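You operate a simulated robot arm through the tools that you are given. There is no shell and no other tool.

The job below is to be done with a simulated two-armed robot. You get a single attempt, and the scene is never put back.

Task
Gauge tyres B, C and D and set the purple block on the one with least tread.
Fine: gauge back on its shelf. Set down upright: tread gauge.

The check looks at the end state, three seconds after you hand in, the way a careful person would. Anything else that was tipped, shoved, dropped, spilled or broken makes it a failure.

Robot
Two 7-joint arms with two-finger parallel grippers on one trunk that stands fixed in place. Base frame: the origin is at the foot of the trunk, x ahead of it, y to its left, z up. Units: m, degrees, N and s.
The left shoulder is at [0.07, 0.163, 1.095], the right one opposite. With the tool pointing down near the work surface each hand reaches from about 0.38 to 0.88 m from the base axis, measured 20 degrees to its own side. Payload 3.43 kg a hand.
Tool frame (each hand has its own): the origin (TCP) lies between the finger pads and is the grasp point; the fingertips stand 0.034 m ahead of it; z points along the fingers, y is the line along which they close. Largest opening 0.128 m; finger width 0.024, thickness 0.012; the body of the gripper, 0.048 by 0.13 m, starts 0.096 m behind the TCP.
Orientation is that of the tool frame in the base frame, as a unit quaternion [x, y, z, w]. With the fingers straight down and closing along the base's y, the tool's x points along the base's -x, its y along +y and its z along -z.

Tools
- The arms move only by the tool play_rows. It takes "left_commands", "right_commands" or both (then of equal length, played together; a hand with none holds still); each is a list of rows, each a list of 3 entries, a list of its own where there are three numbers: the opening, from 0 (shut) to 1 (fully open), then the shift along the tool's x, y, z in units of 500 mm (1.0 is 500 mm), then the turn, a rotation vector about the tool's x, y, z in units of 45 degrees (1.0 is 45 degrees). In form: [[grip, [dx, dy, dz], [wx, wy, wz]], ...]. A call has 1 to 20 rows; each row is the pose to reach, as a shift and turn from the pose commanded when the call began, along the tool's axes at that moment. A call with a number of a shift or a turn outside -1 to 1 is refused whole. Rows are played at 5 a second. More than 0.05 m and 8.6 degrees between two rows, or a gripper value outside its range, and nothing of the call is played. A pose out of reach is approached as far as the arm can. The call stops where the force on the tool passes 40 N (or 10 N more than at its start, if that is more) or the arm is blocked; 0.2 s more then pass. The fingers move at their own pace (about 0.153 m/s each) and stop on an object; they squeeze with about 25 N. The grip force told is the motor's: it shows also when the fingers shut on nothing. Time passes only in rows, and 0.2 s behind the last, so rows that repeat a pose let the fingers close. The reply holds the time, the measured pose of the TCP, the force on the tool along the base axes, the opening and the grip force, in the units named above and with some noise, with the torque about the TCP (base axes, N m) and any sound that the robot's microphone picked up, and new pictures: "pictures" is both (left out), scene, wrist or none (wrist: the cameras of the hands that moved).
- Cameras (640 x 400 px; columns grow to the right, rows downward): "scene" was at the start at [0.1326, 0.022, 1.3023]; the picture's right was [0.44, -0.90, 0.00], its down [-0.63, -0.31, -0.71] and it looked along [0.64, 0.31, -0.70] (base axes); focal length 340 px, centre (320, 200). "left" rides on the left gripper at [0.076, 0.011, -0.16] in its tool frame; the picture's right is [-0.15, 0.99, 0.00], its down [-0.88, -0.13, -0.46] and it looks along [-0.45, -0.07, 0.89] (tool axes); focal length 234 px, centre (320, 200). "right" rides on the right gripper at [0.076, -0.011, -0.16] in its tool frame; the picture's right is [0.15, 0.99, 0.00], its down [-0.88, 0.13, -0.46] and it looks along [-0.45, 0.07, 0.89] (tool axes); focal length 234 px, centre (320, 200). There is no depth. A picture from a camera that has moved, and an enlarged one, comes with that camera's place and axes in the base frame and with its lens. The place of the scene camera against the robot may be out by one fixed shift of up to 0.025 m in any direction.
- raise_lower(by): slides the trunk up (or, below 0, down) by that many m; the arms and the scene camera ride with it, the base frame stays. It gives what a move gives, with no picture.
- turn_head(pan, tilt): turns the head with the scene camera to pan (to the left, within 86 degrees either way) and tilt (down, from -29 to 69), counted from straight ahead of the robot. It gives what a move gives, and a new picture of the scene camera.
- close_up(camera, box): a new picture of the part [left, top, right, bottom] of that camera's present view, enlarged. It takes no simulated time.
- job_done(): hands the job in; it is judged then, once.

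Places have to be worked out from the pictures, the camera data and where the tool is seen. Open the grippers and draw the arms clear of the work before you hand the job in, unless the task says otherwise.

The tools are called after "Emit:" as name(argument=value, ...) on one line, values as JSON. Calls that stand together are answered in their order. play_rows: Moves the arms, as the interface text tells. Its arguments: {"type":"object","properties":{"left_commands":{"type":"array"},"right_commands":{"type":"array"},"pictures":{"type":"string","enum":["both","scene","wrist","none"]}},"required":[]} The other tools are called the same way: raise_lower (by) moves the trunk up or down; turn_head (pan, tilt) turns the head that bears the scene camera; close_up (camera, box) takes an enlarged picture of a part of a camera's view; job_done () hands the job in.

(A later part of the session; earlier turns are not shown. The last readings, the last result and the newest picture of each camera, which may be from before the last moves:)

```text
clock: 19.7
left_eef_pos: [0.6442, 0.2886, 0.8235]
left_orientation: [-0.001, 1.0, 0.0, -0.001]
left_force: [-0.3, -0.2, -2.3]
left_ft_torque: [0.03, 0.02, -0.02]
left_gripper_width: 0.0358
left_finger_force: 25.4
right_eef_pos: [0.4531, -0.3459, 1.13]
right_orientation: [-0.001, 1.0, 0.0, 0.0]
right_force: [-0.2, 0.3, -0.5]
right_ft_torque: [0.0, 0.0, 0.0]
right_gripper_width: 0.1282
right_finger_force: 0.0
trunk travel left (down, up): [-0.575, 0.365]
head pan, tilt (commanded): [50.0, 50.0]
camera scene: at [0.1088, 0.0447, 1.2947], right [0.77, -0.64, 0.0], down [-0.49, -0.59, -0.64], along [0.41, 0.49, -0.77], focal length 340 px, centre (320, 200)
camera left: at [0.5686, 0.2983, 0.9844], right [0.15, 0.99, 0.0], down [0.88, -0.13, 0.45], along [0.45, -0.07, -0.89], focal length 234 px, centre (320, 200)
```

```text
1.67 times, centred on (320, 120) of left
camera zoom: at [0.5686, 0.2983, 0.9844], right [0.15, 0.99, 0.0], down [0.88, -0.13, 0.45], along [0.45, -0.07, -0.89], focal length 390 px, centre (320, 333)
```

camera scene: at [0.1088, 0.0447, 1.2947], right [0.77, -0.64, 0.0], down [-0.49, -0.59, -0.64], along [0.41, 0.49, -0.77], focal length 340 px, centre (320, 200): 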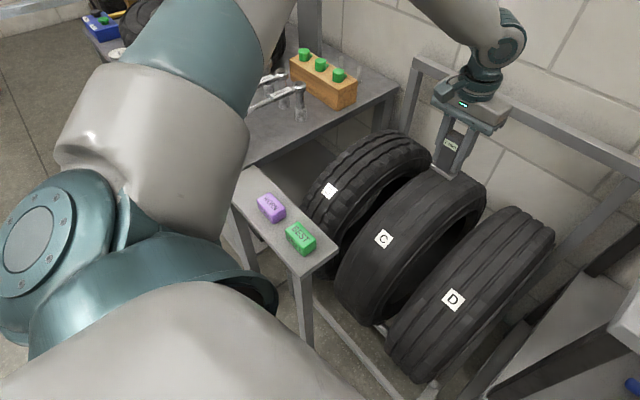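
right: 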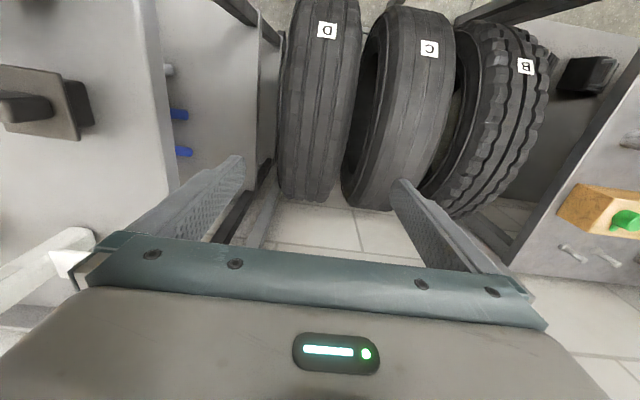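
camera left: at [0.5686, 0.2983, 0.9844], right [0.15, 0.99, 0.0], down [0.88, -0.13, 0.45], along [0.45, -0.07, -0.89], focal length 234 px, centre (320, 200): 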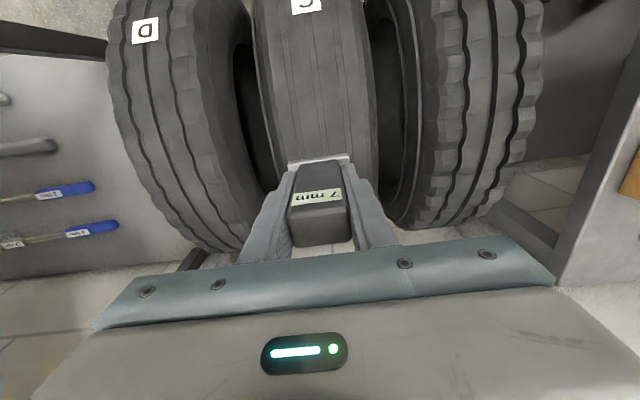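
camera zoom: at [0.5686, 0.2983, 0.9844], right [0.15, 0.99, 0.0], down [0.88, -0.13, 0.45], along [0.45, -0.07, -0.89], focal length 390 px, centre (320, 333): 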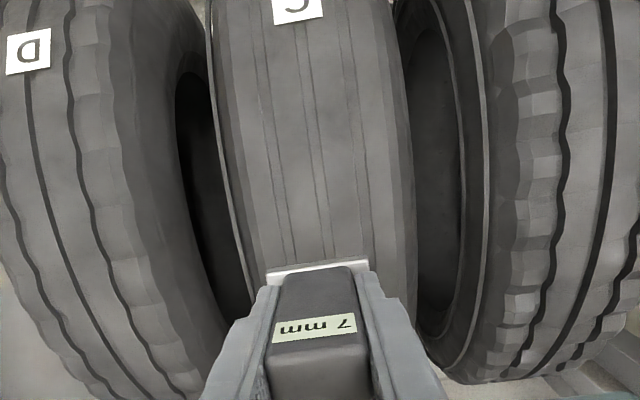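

The display holds the last reading (7 mm) off-surface, so a fresh contact is needed on C. C's centre groove lies about 6 mm to the left of the gauge axis; I shift and lower to just above contact.

Emit:
play_rows(left_commands=[[0.2, [0, 0.012, 0.05], [0, 0, 0]], [0.2, [0, 0.012, 0.1], [0, 0, 0]], [0.2, [0, 0.012, 0.125], [0, 0, 0]], [0.2, [0, 0.012, 0.132], [0, 0, 0]], [0.2, [0, 0.012, 0.136], [0, 0, 0]], [0.2, [0, 0.012, 0.14], [0, 0, 0]], [0.2, [0, 0.012, 0.14], [0, 0, 0]]], pictures="none")

Emit:
close_up(camera="scene", box=[380, 90, 520, 195])

Emit:
close_up(camera="left", box=[240, 80, 400, 220])

```text
clock: 21.3
left_eef_pos: [0.6325, 0.3025, 0.7717]
left_orientation: [0.0, 1.0, 0.0, 0.0]
left_force: [0.2, 0.3, -1.8]
left_ft_torque: [-0.04, 0.0, -0.01]
left_gripper_width: 0.036
left_finger_force: 25.2
left hand out of reach, approached as far as the arm can: row 2, 3, 4, 5, 6, 7
right_eef_pos: [0.4532, -0.345, 1.1292]
right_orientation: [0.0, 1.0, 0.0, 0.0]
right_force: [0.7, 1.0, -0.1]
right_ft_torque: [-0.01, 0.04, 0.0]
right_gripper_width: 0.1282
right_finger_force: 0.1
trunk travel left (down, up): [-0.575, 0.365]
head pan, tilt (commanded): [50.0, 50.0]
```

```text
3.81 times, centred on (450, 142) of scene
camera zoom: at [0.1087, 0.0452, 1.2946], right [0.77, -0.64, 0.0], down [-0.49, -0.59, -0.64], along [0.41, 0.49, -0.77], focal length 1294 px, centre (-175, 419)
```

zoom: 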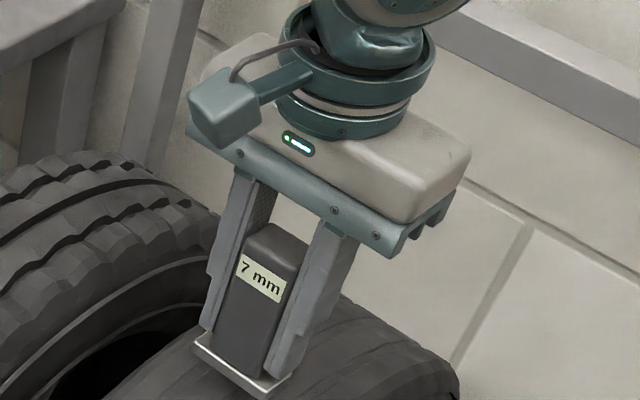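

```text
2.86 times, centred on (320, 150) of left
camera zoom: at [0.5572, 0.3126, 0.9312], right [0.15, 0.99, 0.0], down [0.88, -0.13, 0.46], along [0.45, -0.07, -0.89], focal length 669 px, centre (320, 343)
```

zoom: 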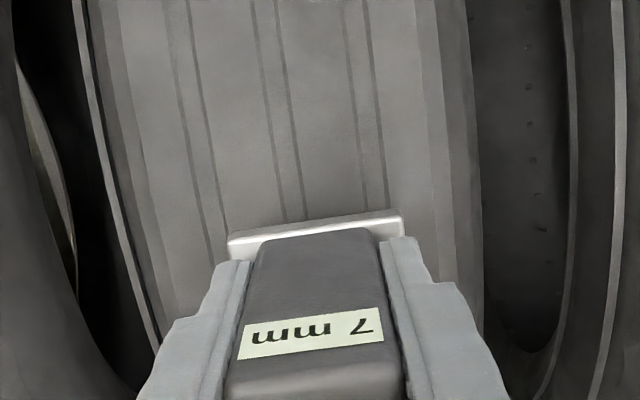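

C's pose just above contact is out of the left arm's reach at this trunk height (hand stalled at z 0.772, off-target). I raise the hand 0.11 m, then lower the trunk to give the arm a better posture.

Emit:
play_rows(left_commands=[[0.2, [0, 0, -0.05], [0, 0, 0]], [0.2, [0, 0, -0.1], [0, 0, 0]], [0.2, [0, 0, -0.15], [0, 0, 0]], [0.2, [0, 0, -0.2], [0, 0, 0]], [0.2, [0, 0, -0.26], [0, 0, 0]], [0.2, [0, 0, -0.26], [0, 0, 0]]])

```text
clock: 22.7
left_eef_pos: [0.631, 0.3013, 0.8988]
left_orientation: [-0.001, 1.0, 0.0, -0.001]
left_force: [0.4, 0.6, -2.8]
left_ft_torque: [0.01, 0.07, 0.04]
left_gripper_width: 0.036
left_finger_force: 24.5
right_eef_pos: [0.4536, -0.3439, 1.1299]
right_orientation: [-0.001, 1.0, -0.001, 0.0]
right_force: [0.7, -0.7, 0.6]
right_ft_torque: [0.01, 0.01, 0.04]
right_gripper_width: 0.128
right_finger_force: 0.1
trunk travel left (down, up): [-0.575, 0.365]
head pan, tilt (commanded): [50.0, 50.0]
camera scene: at [0.1093, 0.0454, 1.2946], right [0.77, -0.64, 0.0], down [-0.49, -0.59, -0.64], along [0.41, 0.49, -0.77], focal length 340 px, centre (320, 200)
camera left: at [0.5572, 0.312, 1.0602], right [0.15, 0.99, 0.0], down [0.88, -0.13, 0.45], along [0.45, -0.07, -0.89], focal length 234 px, centre (320, 200)
```

scene: 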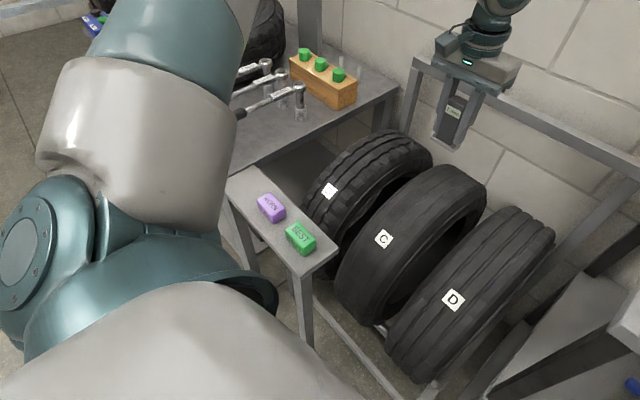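
left: 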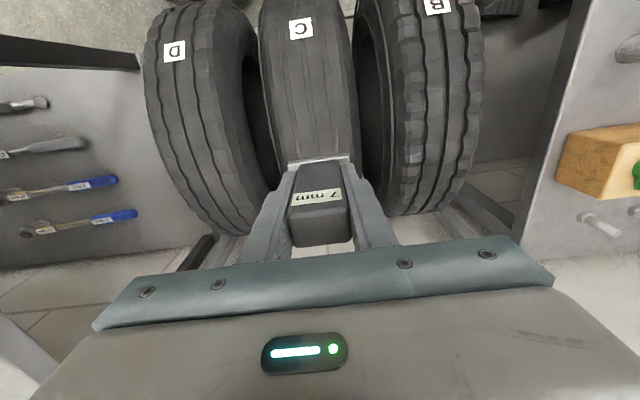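

The hand is at (0.631, 0.301, 0.899), clear. I lower the trunk 0.10 m so the hand works higher relative to the shoulder; everything around the arms has ample clearance.

Emit:
raise_lower(by=-0.1)

```text
clock: 24.0
left_eef_pos: [0.6313, 0.3028, 0.8007]
left_orientation: [0.0, 1.0, 0.0, -0.001]
left_force: [-0.6, 0.3, -0.9]
left_ft_torque: [-0.01, -0.01, 0.0]
left_gripper_width: 0.0359
left_finger_force: 25.2
right_eef_pos: [0.4531, -0.3451, 1.0298]
right_orientation: [-0.001, 1.0, 0.0, 0.0]
right_force: [-0.1, 0.9, 0.3]
right_ft_torque: [0.0, -0.03, -0.01]
right_gripper_width: 0.1278
right_finger_force: 0.1
trunk travel left (down, up): [-0.475, 0.465]
head pan, tilt (commanded): [50.0, 50.0]
```

Now at z 0.80 over C. I shift to (0.643, 0.295) and lower to ~0.757.

Emit:
play_rows(left_commands=[[0.2, [-0.024, -0.015, 0], [0, 0, 0]], [0.2, [-0.024, -0.015, 0.05], [0, 0, 0]], [0.2, [-0.024, -0.015, 0.08], [0, 0, 0]], [0.2, [-0.024, -0.015, 0.086], [0, 0, 0]], [0.2, [-0.024, -0.015, 0.086], [0, 0, 0]]])

Emit:
close_up(camera="left", box=[240, 80, 400, 220])

```text
clock: 25.2
left_eef_pos: [0.6433, 0.2939, 0.7571]
left_orientation: [0.0, 1.0, 0.001, 0.0]
left_force: [-1.1, -0.1, -2.1]
left_ft_torque: [-0.01, -0.02, 0.03]
left_gripper_width: 0.036
left_finger_force: 25.0
right_eef_pos: [0.4527, -0.3448, 1.0308]
right_orientation: [0.0, 1.0, 0.001, 0.001]
right_force: [0.5, -1.5, 1.2]
right_ft_torque: [0.02, -0.04, 0.02]
right_gripper_width: 0.1282
right_finger_force: 0.0
trunk travel left (down, up): [-0.475, 0.465]
head pan, tilt (commanded): [50.0, 50.0]
camera scene: at [0.1088, 0.0451, 1.1946], right [0.77, -0.64, 0.0], down [-0.49, -0.59, -0.64], along [0.41, 0.49, -0.77], focal length 340 px, centre (320, 200)
camera left: at [0.5691, 0.3042, 0.9173], right [0.15, 0.99, 0.0], down [0.88, -0.13, 0.46], along [0.45, -0.07, -0.89], focal length 234 px, centre (320, 200)
```

scene: 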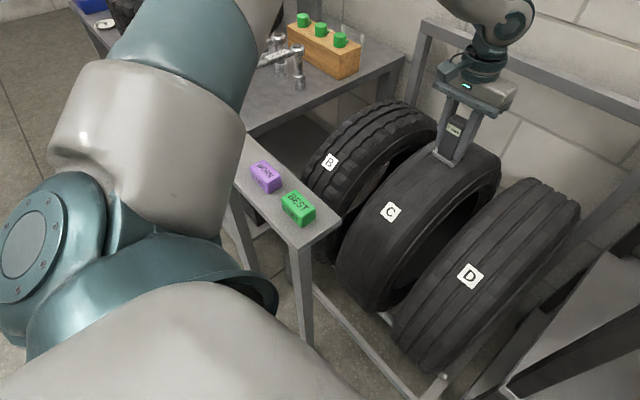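
left: 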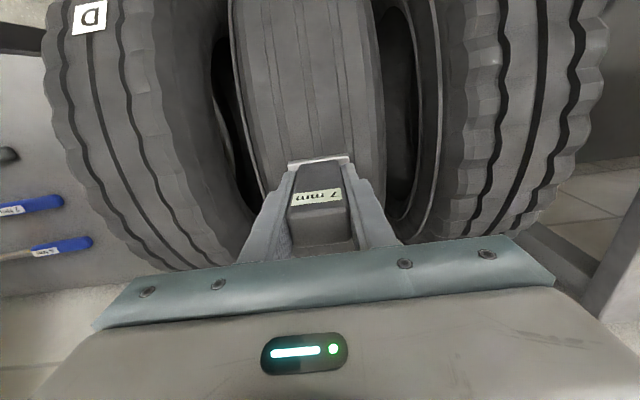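

```text
2.86 times, centred on (320, 150) of left
camera zoom: at [0.5691, 0.3042, 0.9173], right [0.15, 0.99, 0.0], down [0.88, -0.13, 0.46], along [0.45, -0.07, -0.89], focal length 669 px, centre (320, 343)
```

zoom: 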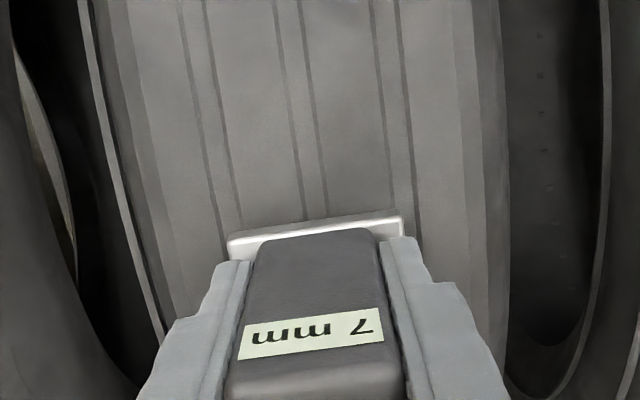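

Trunk lowering worked; the gauge is centred on C's middle groove at z 0.757. Now stepping down 2 mm at a time.

Emit:
play_rows(left_commands=[[0.2, [0, 0, 0.004], [0, 0, 0]], [0.2, [0, 0, 0.008], [0, 0, 0]], [0.2, [0, 0, 0.012], [0, 0, 0]], [0.2, [0, 0, 0.016], [0, 0, 0]], [0.2, [0, 0, 0.016], [0, 0, 0]]], pictures="none")

Emit:
close_up(camera="left", box=[240, 80, 400, 220])

Emit:
close_up(camera="scene", box=[400, 80, 520, 170])

```text
clock: 26.4
left_eef_pos: [0.6439, 0.2938, 0.7509]
left_orientation: [-0.001, 1.0, 0.0, 0.003]
left_force: [2.1, 4.8, 18.0]
left_ft_torque: [0.1, -0.09, -0.03]
left_gripper_width: 0.0357
left_finger_force: 25.3
right_eef_pos: [0.4517, -0.345, 1.0309]
right_orientation: [-0.001, 1.0, 0.0, 0.001]
right_force: [-1.0, 0.1, 0.4]
right_ft_torque: [-0.03, -0.01, -0.01]
right_gripper_width: 0.1281
right_finger_force: 0.0
trunk travel left (down, up): [-0.475, 0.465]
head pan, tilt (commanded): [50.0, 50.0]
```

```text
2.86 times, centred on (320, 150) of left
camera zoom: at [0.5683, 0.3042, 0.912], right [0.14, 0.99, 0.0], down [0.88, -0.13, 0.46], along [0.46, -0.07, -0.89], focal length 669 px, centre (320, 343)
```

zoom: 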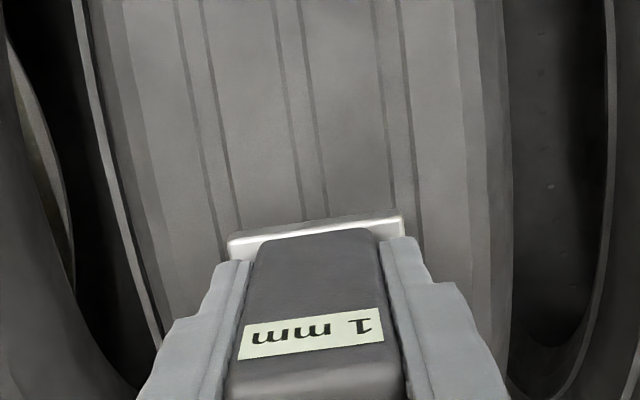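

```text
4.44 times, centred on (460, 125) of scene
camera zoom: at [0.1068, 0.0448, 1.1951], right [0.77, -0.64, 0.0], down [-0.49, -0.59, -0.64], along [0.41, 0.49, -0.77], focal length 1509 px, centre (-302, 533)
```

zoom: 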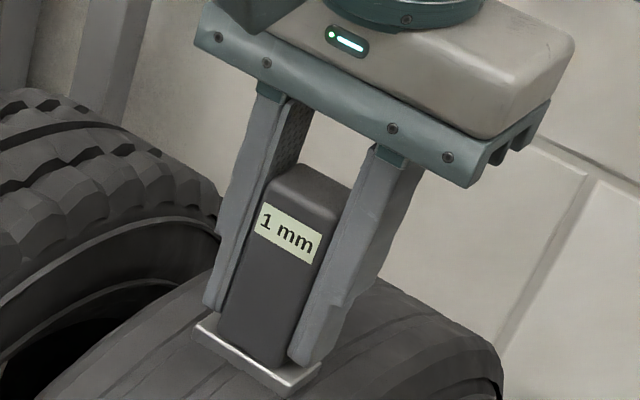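

Tyre C reads **1 mm** at ~20 N. I lift and carry the gauge to above tyre D (y≈0.10).

Emit:
play_rows(left_commands=[[0.2, [0, 0, -0.02], [0, 0, 0]], [0.2, [0, 0, -0.1], [0, 0, 0]], [0.2, [0, 0, -0.15], [0, 0, 0]], [0.2, [0, -0.09, -0.15], [0, 0, 0]], [0.2, [0, -0.18, -0.15], [0, 0, 0]], [0.2, [0, -0.27, -0.15], [0, 0, 0]], [0.2, [0, -0.36, -0.15], [0, 0, 0]], [0.2, [0, -0.375, -0.15], [0, 0, 0]], [0.2, [0, -0.375, -0.15], [0, 0, 0]]])

Emit:
close_up(camera="left", box=[160, 0, 480, 240])

```text
clock: 28.4
left_eef_pos: [0.6042, 0.1732, 0.8387]
left_orientation: [0.0, 1.0, 0.0, 0.0]
left_force: [0.0, 0.6, -2.7]
left_ft_torque: [0.0, 0.01, -0.01]
left_gripper_width: 0.0358
left_finger_force: 25.1
left hand out of reach, approached as far as the arm can: row 6, 7, 8, 9
right_eef_pos: [0.4529, -0.3453, 1.0314]
right_orientation: [-0.001, 1.0, 0.001, 0.0]
right_force: [0.5, -0.3, 0.5]
right_ft_torque: [-0.03, -0.03, -0.02]
right_gripper_width: 0.128
right_finger_force: 0.1
trunk travel left (down, up): [-0.475, 0.465]
head pan, tilt (commanded): [50.0, 50.0]
camera scene: at [0.1089, 0.0452, 1.1946], right [0.77, -0.64, 0.0], down [-0.49, -0.59, -0.64], along [0.41, 0.49, -0.77], focal length 340 px, centre (320, 200)
camera left: at [0.5293, 0.1829, 0.9988], right [0.15, 0.99, 0.0], down [0.88, -0.13, 0.46], along [0.45, -0.07, -0.89], focal length 234 px, centre (320, 200)
```

scene: 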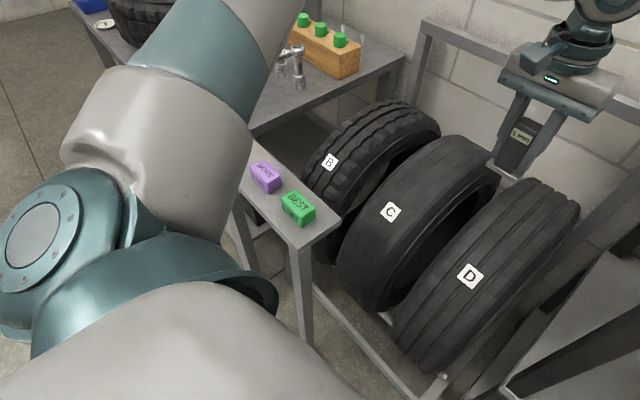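
left: 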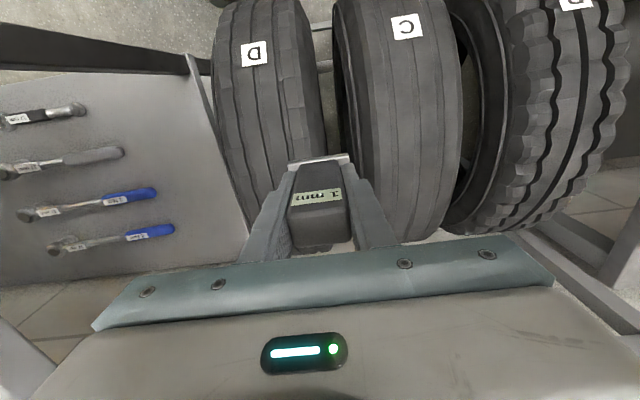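

```text
1.67 times, centred on (320, 120) of left
camera zoom: at [0.5293, 0.1829, 0.9988], right [0.15, 0.99, 0.0], down [0.88, -0.13, 0.46], along [0.45, -0.07, -0.89], focal length 390 px, centre (320, 333)
```

zoom: 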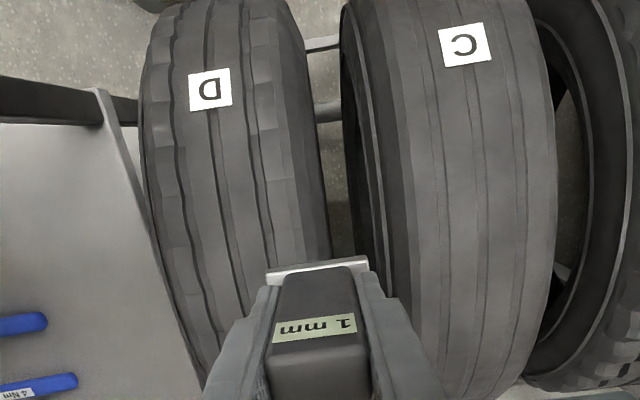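

Left arm stalls at y≈0.17, short of D with this wrist yaw. Turning the hand clockwise (seen from above) should relieve the wrist, and the gauge can sit turned on the tread, so I try turning ~24° and then shifting over D at this safe height.

Emit:
play_rows(left_commands=[[0.2, [0, 0, 0], [0, 0, 0.18]], [0.2, [0, 0, 0], [0, 0, 0.36]], [0.2, [0, 0, 0], [0, 0, 0.54]], [0.2, [-0.03, -0.05, 0], [0, 0, 0.54]], [0.2, [-0.06, -0.1, 0], [0, 0, 0.54]], [0.2, [-0.078, -0.136, 0], [0, 0, 0.54]], [0.2, [-0.078, -0.136, 0], [0, 0, 0.54]]])

```text
clock: 30.0
left_eef_pos: [0.6031, 0.1697, 0.8452]
left_orientation: [0.211, 0.977, -0.001, 0.0]
left_force: [0.2, 0.4, -2.1]
left_ft_torque: [-0.02, 0.02, -0.01]
left_gripper_width: 0.0358
left_finger_force: 24.5
left hand out of reach, approached as far as the arm can: row 4, 5, 6, 7
right_eef_pos: [0.4543, -0.3461, 1.0286]
right_orientation: [-0.001, 1.0, -0.001, 0.0]
right_force: [0.2, 0.4, -0.3]
right_ft_torque: [-0.01, -0.02, 0.02]
right_gripper_width: 0.1278
right_finger_force: 0.1
trunk travel left (down, up): [-0.475, 0.465]
head pan, tilt (commanded): [50.0, 50.0]
camera scene: at [0.1086, 0.0451, 1.1947], right [0.77, -0.64, 0.0], down [-0.49, -0.59, -0.64], along [0.41, 0.49, -0.77], focal length 340 px, centre (320, 200)
camera left: at [0.5392, 0.2111, 1.0057], right [0.54, 0.84, 0.0], down [0.75, -0.48, 0.46], along [0.38, -0.25, -0.89], focal length 234 px, centre (320, 200)
```

scene: 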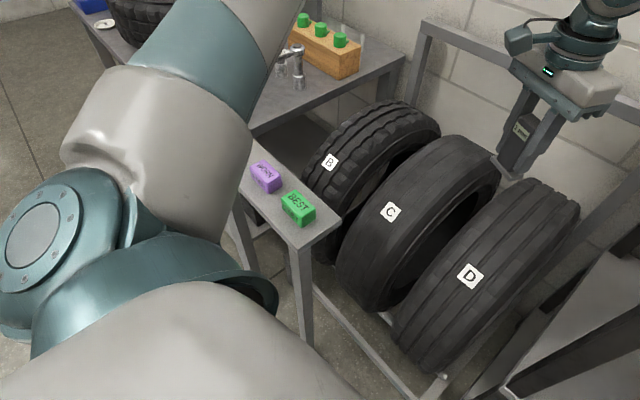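
left: 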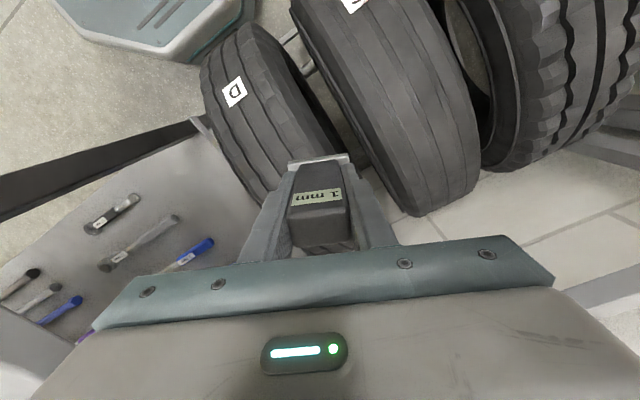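

Turning the wrist didn't help, so the limit is in the shoulder/elbow. I undo the turn, go up 0.11 m, and test whether D's (x, y) is reachable higher up, which would tell how far to lower the trunk.

Emit:
play_rows(left_commands=[[0.2, [0, 0, -0.06], [0, 0, -0.18]], [0.2, [0, 0, -0.12], [0, 0, -0.36]], [0.2, [0, 0, -0.18], [0, 0, -0.54]], [0.2, [0, 0, -0.22], [0, 0, -0.54]], [0.2, [0, 0, -0.22], [0, 0, -0.54]]], pictures="none")

```text
clock: 31.2
left_eef_pos: [0.6045, 0.1699, 0.9533]
left_orientation: [-0.001, 1.0, -0.001, 0.001]
left_force: [-0.6, 0.0, -2.2]
left_ft_torque: [0.02, 0.02, -0.02]
left_gripper_width: 0.0356
left_finger_force: 24.8
right_eef_pos: [0.4539, -0.3453, 1.0286]
right_orientation: [-0.001, 1.0, 0.0, 0.0]
right_force: [-0.5, -1.3, -0.6]
right_ft_torque: [0.01, -0.01, 0.01]
right_gripper_width: 0.128
right_finger_force: 0.1
trunk travel left (down, up): [-0.475, 0.465]
head pan, tilt (commanded): [50.0, 50.0]
```

Emit:
play_rows(left_commands=[[0.2, [-0.02, -0.035, 0], [0, 0, 0]], [0.2, [-0.04, -0.07, 0], [0, 0, 0]], [0.2, [-0.06, -0.1, 0], [0, 0, 0]], [0.2, [-0.078, -0.13, 0], [0, 0, 0]], [0.2, [-0.078, -0.13, 0], [0, 0, 0]]])

```text
clock: 32.4
left_eef_pos: [0.6046, 0.1702, 0.9552]
left_orientation: [0.0, 1.0, 0.0, 0.001]
left_force: [-0.5, -0.4, -2.0]
left_ft_torque: [0.03, 0.01, -0.02]
left_gripper_width: 0.0359
left_finger_force: 25.2
left hand out of reach, approached as far as the arm can: row 1, 2, 3, 4, 5
right_eef_pos: [0.4543, -0.3441, 1.031]
right_orientation: [0.0, 1.0, 0.0, 0.0]
right_force: [0.7, 0.0, -0.6]
right_ft_torque: [-0.01, -0.02, 0.02]
right_gripper_width: 0.128
right_finger_force: 0.1
trunk travel left (down, up): [-0.475, 0.465]
head pan, tilt (commanded): [50.0, 50.0]
camera scene: at [0.1087, 0.0451, 1.1946], right [0.77, -0.64, 0.0], down [-0.49, -0.59, -0.64], along [0.41, 0.49, -0.77], focal length 340 px, centre (320, 200)
camera left: at [0.5289, 0.1807, 1.1149], right [0.15, 0.99, 0.0], down [0.88, -0.13, 0.46], along [0.45, -0.07, -0.89], focal length 234 px, centre (320, 200)
```

scene: 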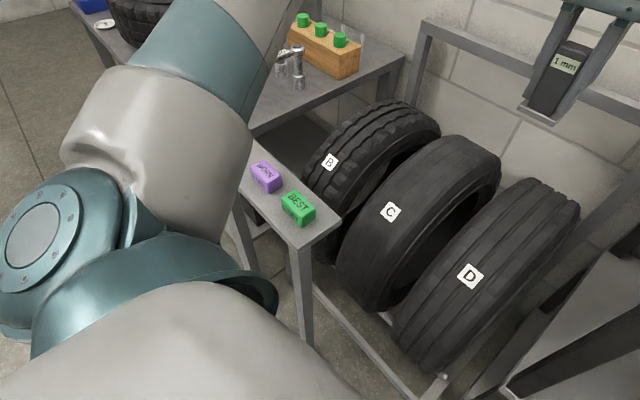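
left: 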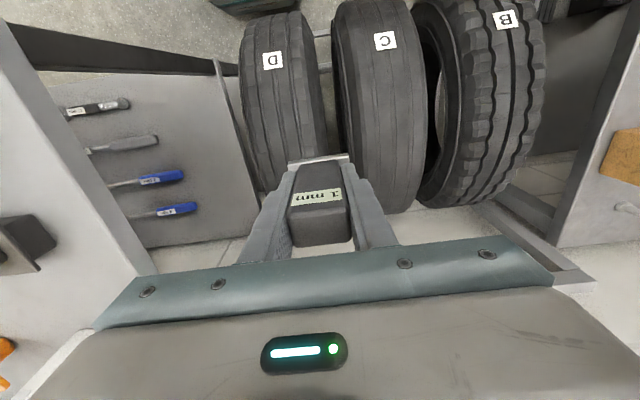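

Same (x, y) limit at every height, so one joint is pinned in this arm posture. I probe which directions are free: first straight ahead in +x, then right.

Emit:
play_rows(left_commands=[[0.2, [-0.05, 0, 0], [0, 0, 0]], [0.2, [-0.1, 0, 0], [0, 0, 0]], [0.2, [-0.15, 0, 0], [0, 0, 0]], [0.2, [-0.2, 0, 0], [0, 0, 0]], [0.2, [-0.2, 0, 0], [0, 0, 0]]], pictures="none")

```text
clock: 33.6
left_eef_pos: [0.6569, 0.2125, 0.9467]
left_orientation: [0.0, 1.0, 0.0, 0.001]
left_force: [-0.8, -0.2, -1.1]
left_ft_torque: [-0.02, 0.0, 0.0]
left_gripper_width: 0.0359
left_finger_force: 25.2
left hand out of reach, approached as far as the arm can: row 1, 2, 3, 4, 5
right_eef_pos: [0.4536, -0.3458, 1.0301]
right_orientation: [0.0, 1.0, 0.0, 0.0]
right_force: [0.4, -0.2, -0.1]
right_ft_torque: [-0.01, -0.03, -0.02]
right_gripper_width: 0.1279
right_finger_force: 0.1
trunk travel left (down, up): [-0.475, 0.465]
head pan, tilt (commanded): [50.0, 50.0]
```

The hand slides along an arc around a fixed elbow at about (0.4, 0.5): the upper arm is pinned at a joint limit pointing out-left. I look at the left arm itself to understand its posture.

Emit:
turn_head(pan=70, tilt=10)

Emit:
turn_head(pan=30, tilt=15)

```text
clock: 34.7
left_eef_pos: [0.6565, 0.2135, 0.9477]
left_orientation: [-0.001, 1.0, 0.0, 0.0]
left_force: [0.3, -0.2, -1.8]
left_ft_torque: [-0.02, -0.03, 0.01]
left_gripper_width: 0.0356
left_finger_force: 25.0
right_eef_pos: [0.4535, -0.3444, 1.0294]
right_orientation: [-0.001, 1.0, 0.0, 0.0]
right_force: [-0.2, 0.1, 0.4]
right_ft_torque: [0.01, 0.0, -0.04]
right_gripper_width: 0.1279
right_finger_force: 0.1
trunk travel left (down, up): [-0.475, 0.465]
head pan, tilt (commanded): [70.0, 10.0]
camera scene: at [0.0911, 0.0735, 1.2564], right [0.94, -0.34, 0.0], down [-0.06, -0.16, -0.98], along [0.34, 0.93, -0.17], focal length 340 px, centre (320, 200)
```

scene: 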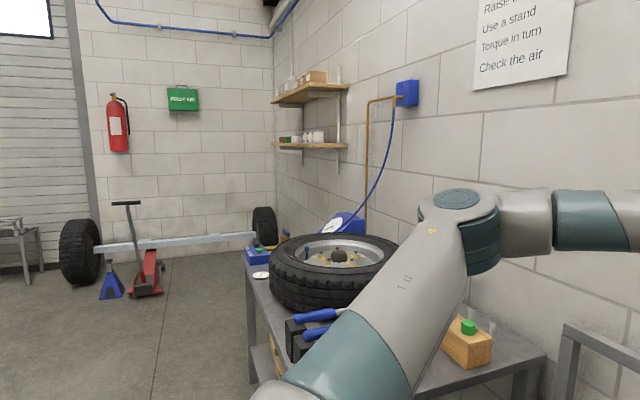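

```text
clock: 35.8
left_eef_pos: [0.6569, 0.2124, 0.9477]
left_orientation: [0.0, 1.0, -0.001, 0.001]
left_force: [-0.6, 0.0, -1.5]
left_ft_torque: [0.0, 0.02, -0.02]
left_gripper_width: 0.0355
left_finger_force: 25.3
right_eef_pos: [0.4542, -0.3461, 1.0304]
right_orientation: [-0.001, 1.0, 0.001, 0.0]
right_force: [0.0, -1.1, 0.1]
right_ft_torque: [-0.02, -0.01, 0.03]
right_gripper_width: 0.1281
right_finger_force: 0.0
trunk travel left (down, up): [-0.475, 0.465]
head pan, tilt (commanded): [30.0, 15.0]
camera scene: at [0.1401, 0.0329, 1.2484], right [0.5, -0.87, 0.0], down [-0.22, -0.13, -0.97], along [0.84, 0.48, -0.26], focal length 340 px, centre (320, 200)
```

scene: 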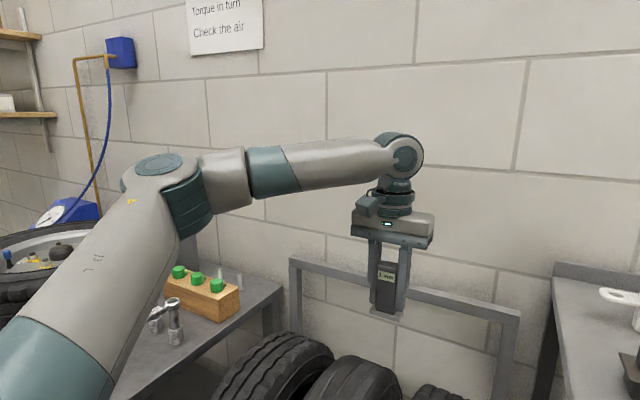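

The arm's elbow sits out-left and forearm is horizontal; D's crest is beyond that arc, but D's front-upper tread is within it. I'll gauge D about 18° ahead of its crest with the tool tilted to stay square to the tread: contact near (0.563, 0.108, 0.685). First I pull the hand back and right at safe height.

Emit:
play_rows(left_commands=[[0.2, [0.08, -0.02, 0], [0, 0, 0]], [0.2, [0.16, -0.05, 0], [0, 0, 0]], [0.2, [0.24, -0.09, 0], [0, 0, 0]], [0.2, [0.27, -0.15, 0], [0, 0, 0]], [0.2, [0.272, -0.208, 0], [0, 0, 0]], [0.2, [0.272, -0.208, 0], [0, 0, 0]]])

```text
clock: 37.2
left_eef_pos: [0.5214, 0.1278, 0.9463]
left_orientation: [-0.002, 1.0, 0.0, 0.0]
left_force: [-0.3, -0.2, -2.6]
left_ft_torque: [0.02, 0.0, -0.03]
left_gripper_width: 0.0358
left_finger_force: 25.0
left hand out of reach, approached as far as the arm can: row 5, 6
right_eef_pos: [0.4546, -0.3455, 1.0304]
right_orientation: [-0.001, 1.0, 0.0, 0.0]
right_force: [-0.4, -0.1, 0.0]
right_ft_torque: [0.01, 0.01, -0.02]
right_gripper_width: 0.1281
right_finger_force: 0.0
trunk travel left (down, up): [-0.475, 0.465]
head pan, tilt (commanded): [30.0, 15.0]
camera scene: at [0.1397, 0.0325, 1.2485], right [0.5, -0.87, 0.0], down [-0.22, -0.13, -0.97], along [0.84, 0.48, -0.26], focal length 340 px, centre (320, 200)
camera left: at [0.4463, 0.1387, 1.1066], right [0.14, 0.99, 0.0], down [0.88, -0.13, 0.46], along [0.45, -0.07, -0.89], focal length 234 px, centre (320, 200)
```

scene: 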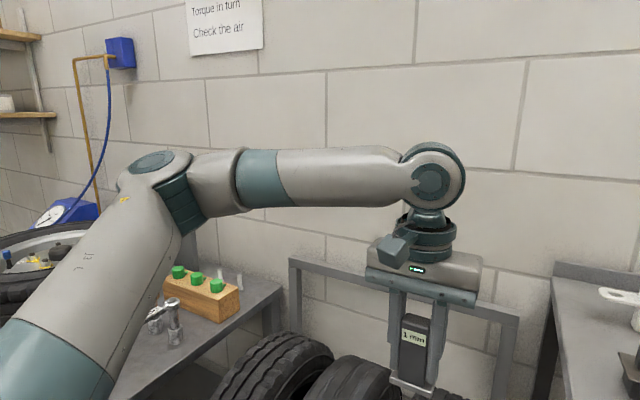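
left: 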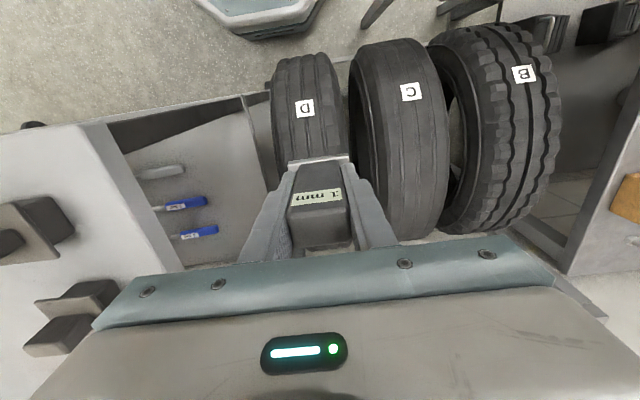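

The reachable boundary fits a circle of radius 0.38 around (0.392, 0.485); with a 25° tilt D's tread near its centre (contact ≈(0.534, 0.11, 0.674)) is reachable. I tilt the tool 25° (fingers forward-down) and approach to about 5–6 cm short of contact.

Emit:
play_rows(left_commands=[[0.2, [0.023, -0.002, 0.033], [0, -0.18, 0]], [0.2, [0.043, -0.008, 0.093], [0, -0.36, 0]], [0.2, [0.063, -0.012, 0.153], [0, -0.54, 0]], [0.2, [0.0736, -0.02, 0.233], [0, -0.556, 0]], [0.2, [0.0736, -0.026, 0.313], [0, -0.556, 0]], [0.2, [0.0736, -0.026, 0.313], [0, -0.556, 0]]])

Emit:
close_up(camera="left", box=[160, 0, 480, 240])

```text
clock: 38.6
left_eef_pos: [0.4887, 0.135, 0.7977]
left_orientation: [0.0, 0.976, -0.001, 0.216]
left_force: [-0.1, -0.5, -1.8]
left_ft_torque: [0.01, 0.03, 0.01]
left_gripper_width: 0.0361
left_finger_force: 25.4
left hand out of reach, approached as far as the arm can: row 4, 5, 6
right_eef_pos: [0.4539, -0.3457, 1.0315]
right_orientation: [0.0, 1.0, 0.0, 0.0]
right_force: [0.7, 0.5, 0.6]
right_ft_torque: [-0.02, 0.0, 0.01]
right_gripper_width: 0.128
right_finger_force: 0.1
trunk travel left (down, up): [-0.475, 0.465]
head pan, tilt (commanded): [30.0, 15.0]
camera scene: at [0.1401, 0.0326, 1.2484], right [0.5, -0.87, 0.0], down [-0.22, -0.13, -0.97], along [0.84, 0.48, -0.26], focal length 340 px, centre (320, 200)
camera left: at [0.3519, 0.1456, 0.9106], right [0.13, 0.99, 0.06], down [0.61, -0.13, 0.79], along [0.78, -0.07, -0.62], focal length 234 px, centre (320, 200)
```

scene: 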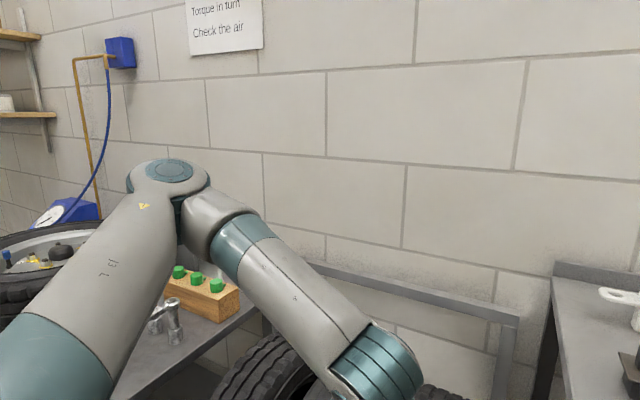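
left: 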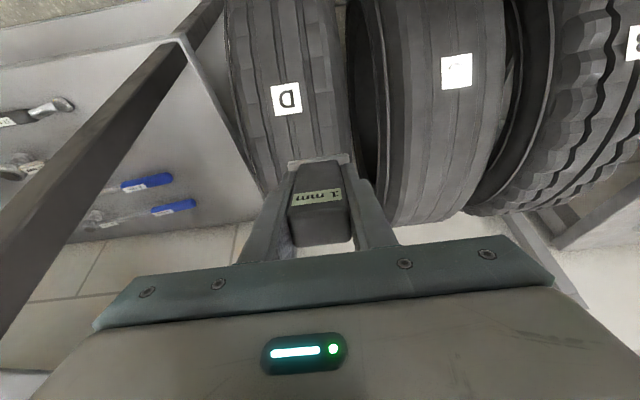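

```text
1.67 times, centred on (320, 120) of left
camera zoom: at [0.3519, 0.1456, 0.9106], right [0.13, 0.99, 0.06], down [0.61, -0.13, 0.79], along [0.78, -0.07, -0.62], focal length 390 px, centre (320, 333)
```

zoom: 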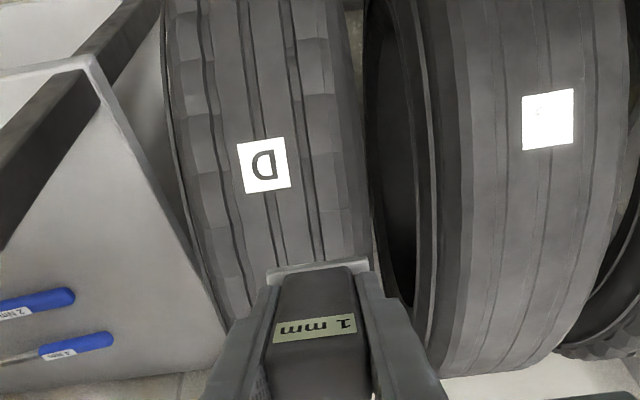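

The forearm slopes down at this height, so y stalls at 0.135. The elbow sits ~0.18 above the shoulder, so lowering the trunk another 0.2 m levels the forearm and is clear of shelf and table. I first raise the hand 0.2 m.

Emit:
play_rows(left_commands=[[0.2, [-0.034, 0, -0.0725], [0, 0, 0]], [0.2, [-0.068, 0, -0.145], [0, 0, 0]], [0.2, [-0.102, 0, -0.2175], [0, 0, 0]], [0.2, [-0.136, 0, -0.29], [0, 0, 0]], [0.2, [-0.17, 0, -0.3625], [0, 0, 0]], [0.2, [-0.17, -0.046, -0.3625], [0, 0, 0]], [0.2, [-0.17, -0.046, -0.3625], [0, 0, 0]]])

Emit:
turn_head(pan=-45, tilt=30)

```text
clock: 40.2
left_eef_pos: [0.4854, 0.1123, 0.9986]
left_orientation: [-0.001, 0.976, 0.0, 0.219]
left_force: [-1.4, -0.7, -1.6]
left_ft_torque: [0.02, 0.0, 0.01]
left_gripper_width: 0.0358
left_finger_force: 24.8
right_eef_pos: [0.4515, -0.3451, 1.0315]
right_orientation: [0.0, 1.0, 0.0, 0.0]
right_force: [-0.3, 0.2, 0.5]
right_ft_torque: [0.01, -0.06, -0.02]
right_gripper_width: 0.128
right_finger_force: 0.0
trunk travel left (down, up): [-0.475, 0.465]
head pan, tilt (commanded): [30.0, 15.0]
camera scene: at [0.1377, 0.0331, 1.2487], right [0.5, -0.87, 0.0], down [-0.22, -0.13, -0.97], along [0.84, 0.48, -0.26], focal length 340 px, centre (320, 200)
camera left: at [0.3497, 0.1227, 1.1115], right [0.13, 0.99, 0.06], down [0.6, -0.13, 0.79], along [0.79, -0.07, -0.61], focal length 234 px, centre (320, 200)
```

scene: 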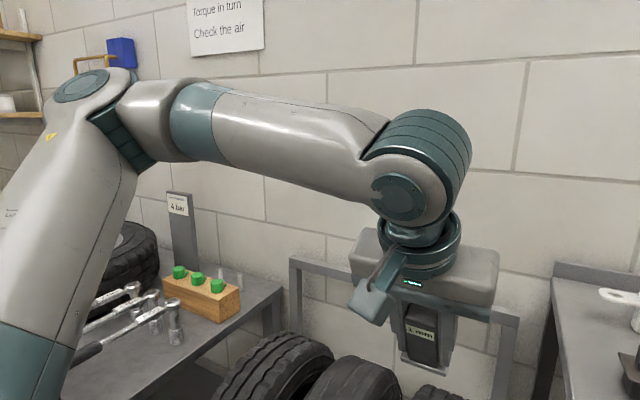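
left: 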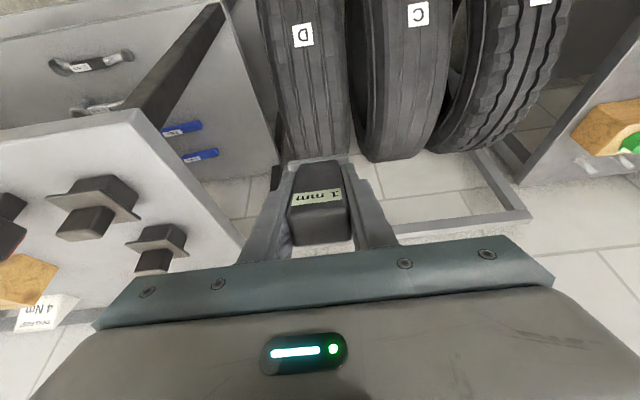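

```text
clock: 41.6
left_eef_pos: [0.4872, 0.1133, 0.9972]
left_orientation: [-0.001, 0.976, 0.0, 0.217]
left_force: [0.1, 0.5, -1.5]
left_ft_torque: [0.04, -0.02, 0.01]
left_gripper_width: 0.0359
left_finger_force: 25.0
right_eef_pos: [0.4544, -0.3454, 1.0312]
right_orientation: [-0.001, 1.0, 0.0, 0.0]
right_force: [0.4, -0.3, -0.2]
right_ft_torque: [-0.01, 0.0, -0.04]
right_gripper_width: 0.1277
right_finger_force: 0.1
trunk travel left (down, up): [-0.475, 0.465]
head pan, tilt (commanded): [-45.0, 30.0]
camera scene: at [0.1232, -0.0778, 1.2242], right [-0.71, -0.71, 0.0], down [-0.35, 0.35, -0.87], along [0.61, -0.61, -0.5], focal length 340 px, centre (320, 200)
```

scene: 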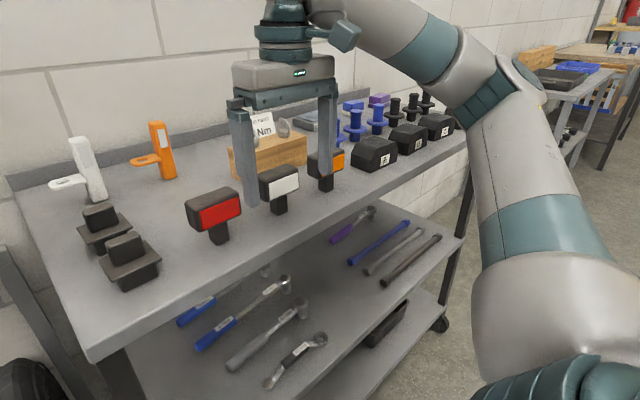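

The hand reached (0.486, 0.112, 0.998) with the tilt. Before lowering the trunk I check the right hand's clearance to the bench with its wrist camera.

Emit:
close_up(camera="right", box=[0, 0, 640, 400])

```text
1.00 times, centred on (320, 200) of right (not enlarged: the box is as wide or as high as the picture)
camera zoom: at [0.3776, -0.3564, 1.1902], right [-0.15, 0.99, 0.0], down [0.88, 0.13, 0.46], along [0.45, 0.07, -0.89], focal length 234 px, centre (320, 200)
```

zoom: 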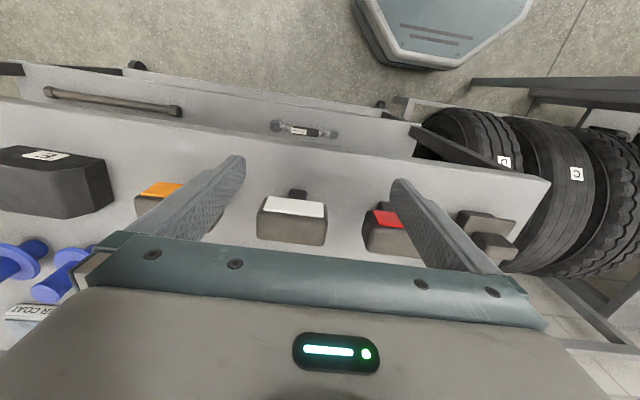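

Important: triangulating again, the bench top is at z≈0.9 with its near edge at x≈0.45, right under the right hand. I move the right hand up 0.15 and back away from the bench before lowering the trunk.

Emit:
play_rows(right_commands=[[1, [0, 0, -0.09], [0, 0, 0]], [1, [0, 0, -0.18], [0, 0, 0]], [1, [0, 0, -0.27], [0, 0, 0]], [1, [0.06, -0.04, -0.3], [0, 0, 0]], [1, [0.12, -0.08, -0.3], [0, 0, 0]], [1, [0.18, -0.12, -0.3], [0, 0, 0]], [1, [0.24, -0.16, -0.3], [0, 0, 0]], [1, [0.24, -0.16, -0.3], [0, 0, 0]]])

```text
clock: 43.4
left_eef_pos: [0.4875, 0.1131, 0.998]
left_orientation: [-0.001, 0.976, -0.001, 0.216]
left_force: [-0.2, 0.7, -2.1]
left_ft_torque: [-0.03, 0.01, 0.0]
left_gripper_width: 0.036
left_finger_force: 24.8
right_eef_pos: [0.3581, -0.3988, 1.1609]
right_orientation: [-0.001, 1.0, 0.0, 0.001]
right_force: [-0.1, 0.3, -0.9]
right_ft_torque: [-0.04, -0.02, -0.01]
right_gripper_width: 0.1279
right_finger_force: 0.1
right hand out of reach, approached as far as the arm can: row 6, 7, 8
trunk travel left (down, up): [-0.475, 0.465]
head pan, tilt (commanded): [-45.0, 30.0]
camera scene: at [0.1228, -0.0774, 1.2243], right [-0.71, -0.71, 0.0], down [-0.35, 0.35, -0.87], along [0.61, -0.61, -0.5], focal length 340 px, centre (320, 200)
camera right: at [0.2811, -0.4105, 1.3209], right [-0.15, 0.99, 0.0], down [0.88, 0.13, 0.46], along [0.45, 0.07, -0.89], focal length 234 px, centre (320, 200)
```

scene: 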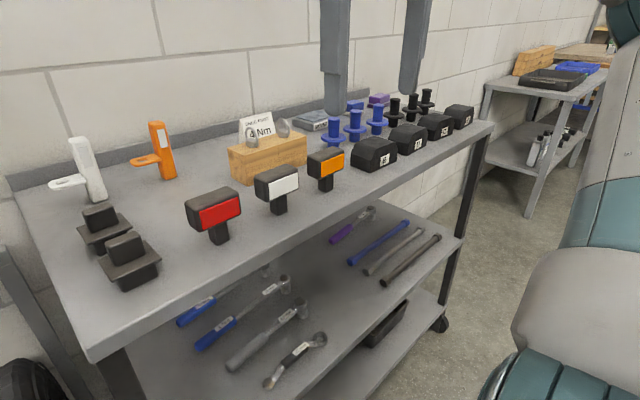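
right: 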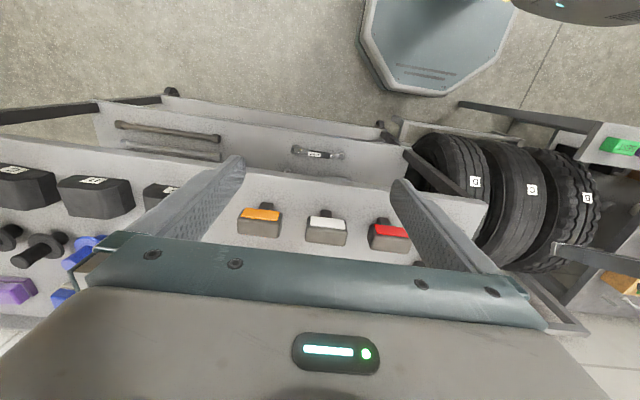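

Right hand is now at (0.358, −0.399, 1.161), clear of the bench edge (x≈0.44). Lowering the trunk 0.2 m brings the gauge tip to ≈(0.511, 0.113, 0.747), still ~8 cm above D's tread.

Emit:
raise_lower(by=-0.2)

Emit:
turn_head(pan=30, tilt=35)

Emit:
close_up(camera="left", box=[160, 0, 480, 240])

```text
clock: 45.6
left_eef_pos: [0.4876, 0.1127, 0.7966]
left_orientation: [-0.001, 0.976, 0.001, 0.217]
left_force: [-0.5, -0.1, -2.4]
left_ft_torque: [0.02, -0.03, -0.02]
left_gripper_width: 0.0357
left_finger_force: 25.0
right_eef_pos: [0.358, -0.3995, 0.9609]
right_orientation: [-0.001, 1.0, 0.0, 0.0]
right_force: [0.4, 1.0, -0.3]
right_ft_torque: [-0.03, -0.05, 0.01]
right_gripper_width: 0.1279
right_finger_force: 0.0
trunk travel left (down, up): [-0.275, 0.665]
head pan, tilt (commanded): [-45.0, 30.0]
```

```text
clock: 47.1
left_eef_pos: [0.4854, 0.1117, 0.7969]
left_orientation: [0.0, 0.976, -0.001, 0.216]
left_force: [0.0, 0.8, -1.5]
left_ft_torque: [-0.01, 0.03, 0.01]
left_gripper_width: 0.0357
left_finger_force: 24.9
right_eef_pos: [0.3584, -0.3996, 0.9614]
right_orientation: [-0.001, 1.0, 0.0, 0.001]
right_force: [0.3, 0.4, 0.5]
right_ft_torque: [0.01, -0.02, -0.01]
right_gripper_width: 0.128
right_finger_force: 0.1
trunk travel left (down, up): [-0.275, 0.665]
head pan, tilt (commanded): [30.0, 35.0]
camera scene: at [0.1354, 0.0301, 1.0164], right [0.5, -0.87, 0.0], down [-0.5, -0.29, -0.82], along [0.71, 0.41, -0.57], focal length 340 px, centre (320, 200)
```

scene: 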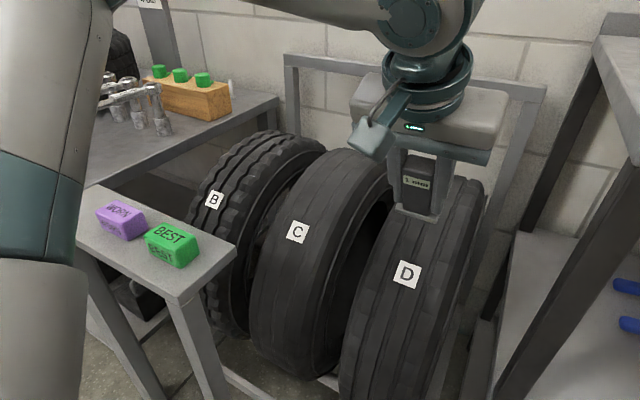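

```text
1.67 times, centred on (320, 120) of left
camera zoom: at [0.3518, 0.1224, 0.9105], right [0.13, 0.99, 0.06], down [0.61, -0.13, 0.79], along [0.79, -0.07, -0.62], focal length 390 px, centre (320, 333)
```

zoom: 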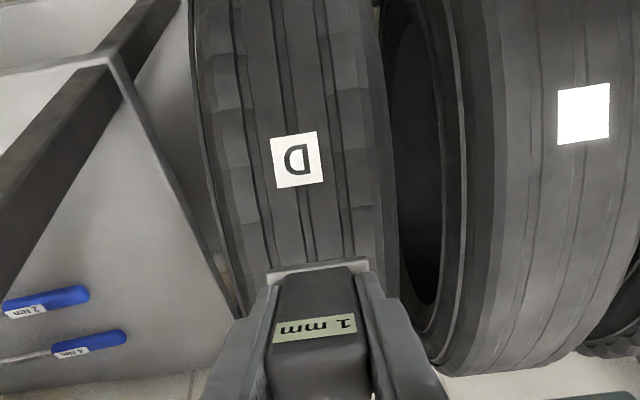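

Now the gauge is lined up with D's tread about 7.6 cm away along the tool axis, nearly square to it. I advance 6 cm and look.

Emit:
play_rows(left_commands=[[0.2, [0, -0.005, 0.05], [0, 0, 0]], [0.2, [0, -0.01, 0.09], [0, 0, 0]], [0.2, [0, -0.01, 0.12], [0, 0, 0]], [0.2, [0, -0.01, 0.12], [0, 0, 0]]], pictures="scene")

Emit:
close_up(camera="left", box=[240, 80, 400, 220])

Emit:
close_up(camera="scene", box=[340, 120, 500, 260])

```text
clock: 48.1
left_eef_pos: [0.5121, 0.1101, 0.7436]
left_orientation: [0.0, 0.976, -0.001, 0.217]
left_force: [-0.3, 0.3, -2.8]
left_ft_torque: [-0.01, -0.03, -0.01]
left_gripper_width: 0.0362
left_finger_force: 24.8
left hand out of reach, approached as far as the arm can: row 2
right_eef_pos: [0.3572, -0.3997, 0.9612]
right_orientation: [-0.001, 1.0, 0.0, 0.0]
right_force: [0.1, 0.5, -0.8]
right_ft_torque: [0.01, -0.01, 0.0]
right_gripper_width: 0.128
right_finger_force: 0.0
trunk travel left (down, up): [-0.275, 0.665]
head pan, tilt (commanded): [30.0, 35.0]
camera scene: at [0.1352, 0.0301, 1.0164], right [0.5, -0.87, 0.0], down [-0.5, -0.29, -0.82], along [0.71, 0.41, -0.57], focal length 340 px, centre (320, 200)
```

scene: 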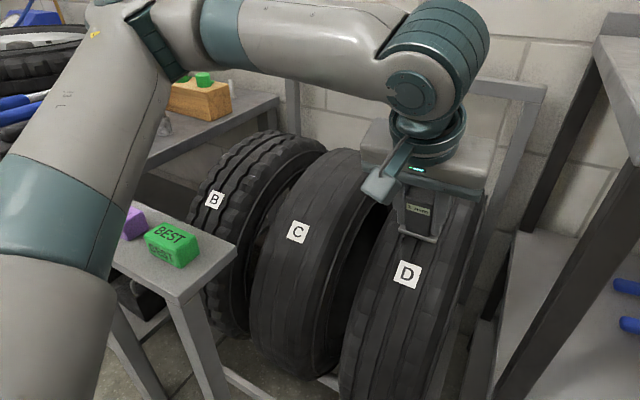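

```text
2.86 times, centred on (320, 150) of left
camera zoom: at [0.3775, 0.1196, 0.857], right [0.13, 0.99, 0.06], down [0.6, -0.13, 0.79], along [0.79, -0.07, -0.62], focal length 669 px, centre (320, 343)
```

zoom: 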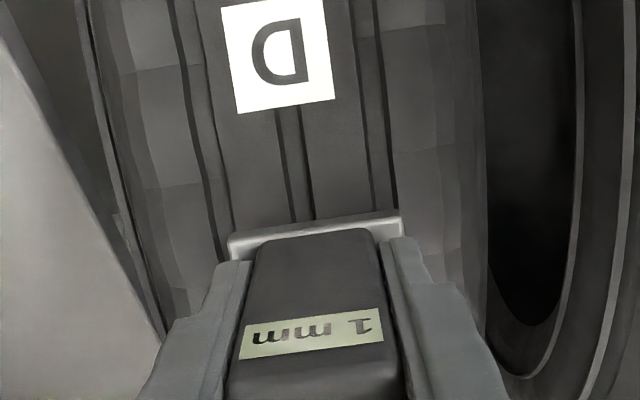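

```text
2.86 times, centred on (420, 190) of scene
camera zoom: at [0.1352, 0.0301, 1.0164], right [0.5, -0.87, 0.0], down [-0.5, -0.29, -0.82], along [0.71, 0.41, -0.57], focal length 970 px, centre (34, 229)
```

zoom: 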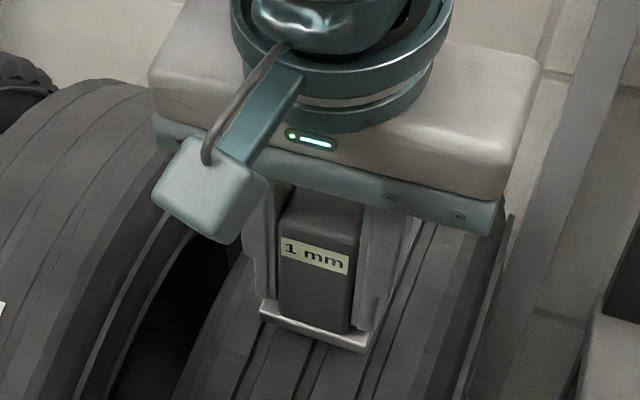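

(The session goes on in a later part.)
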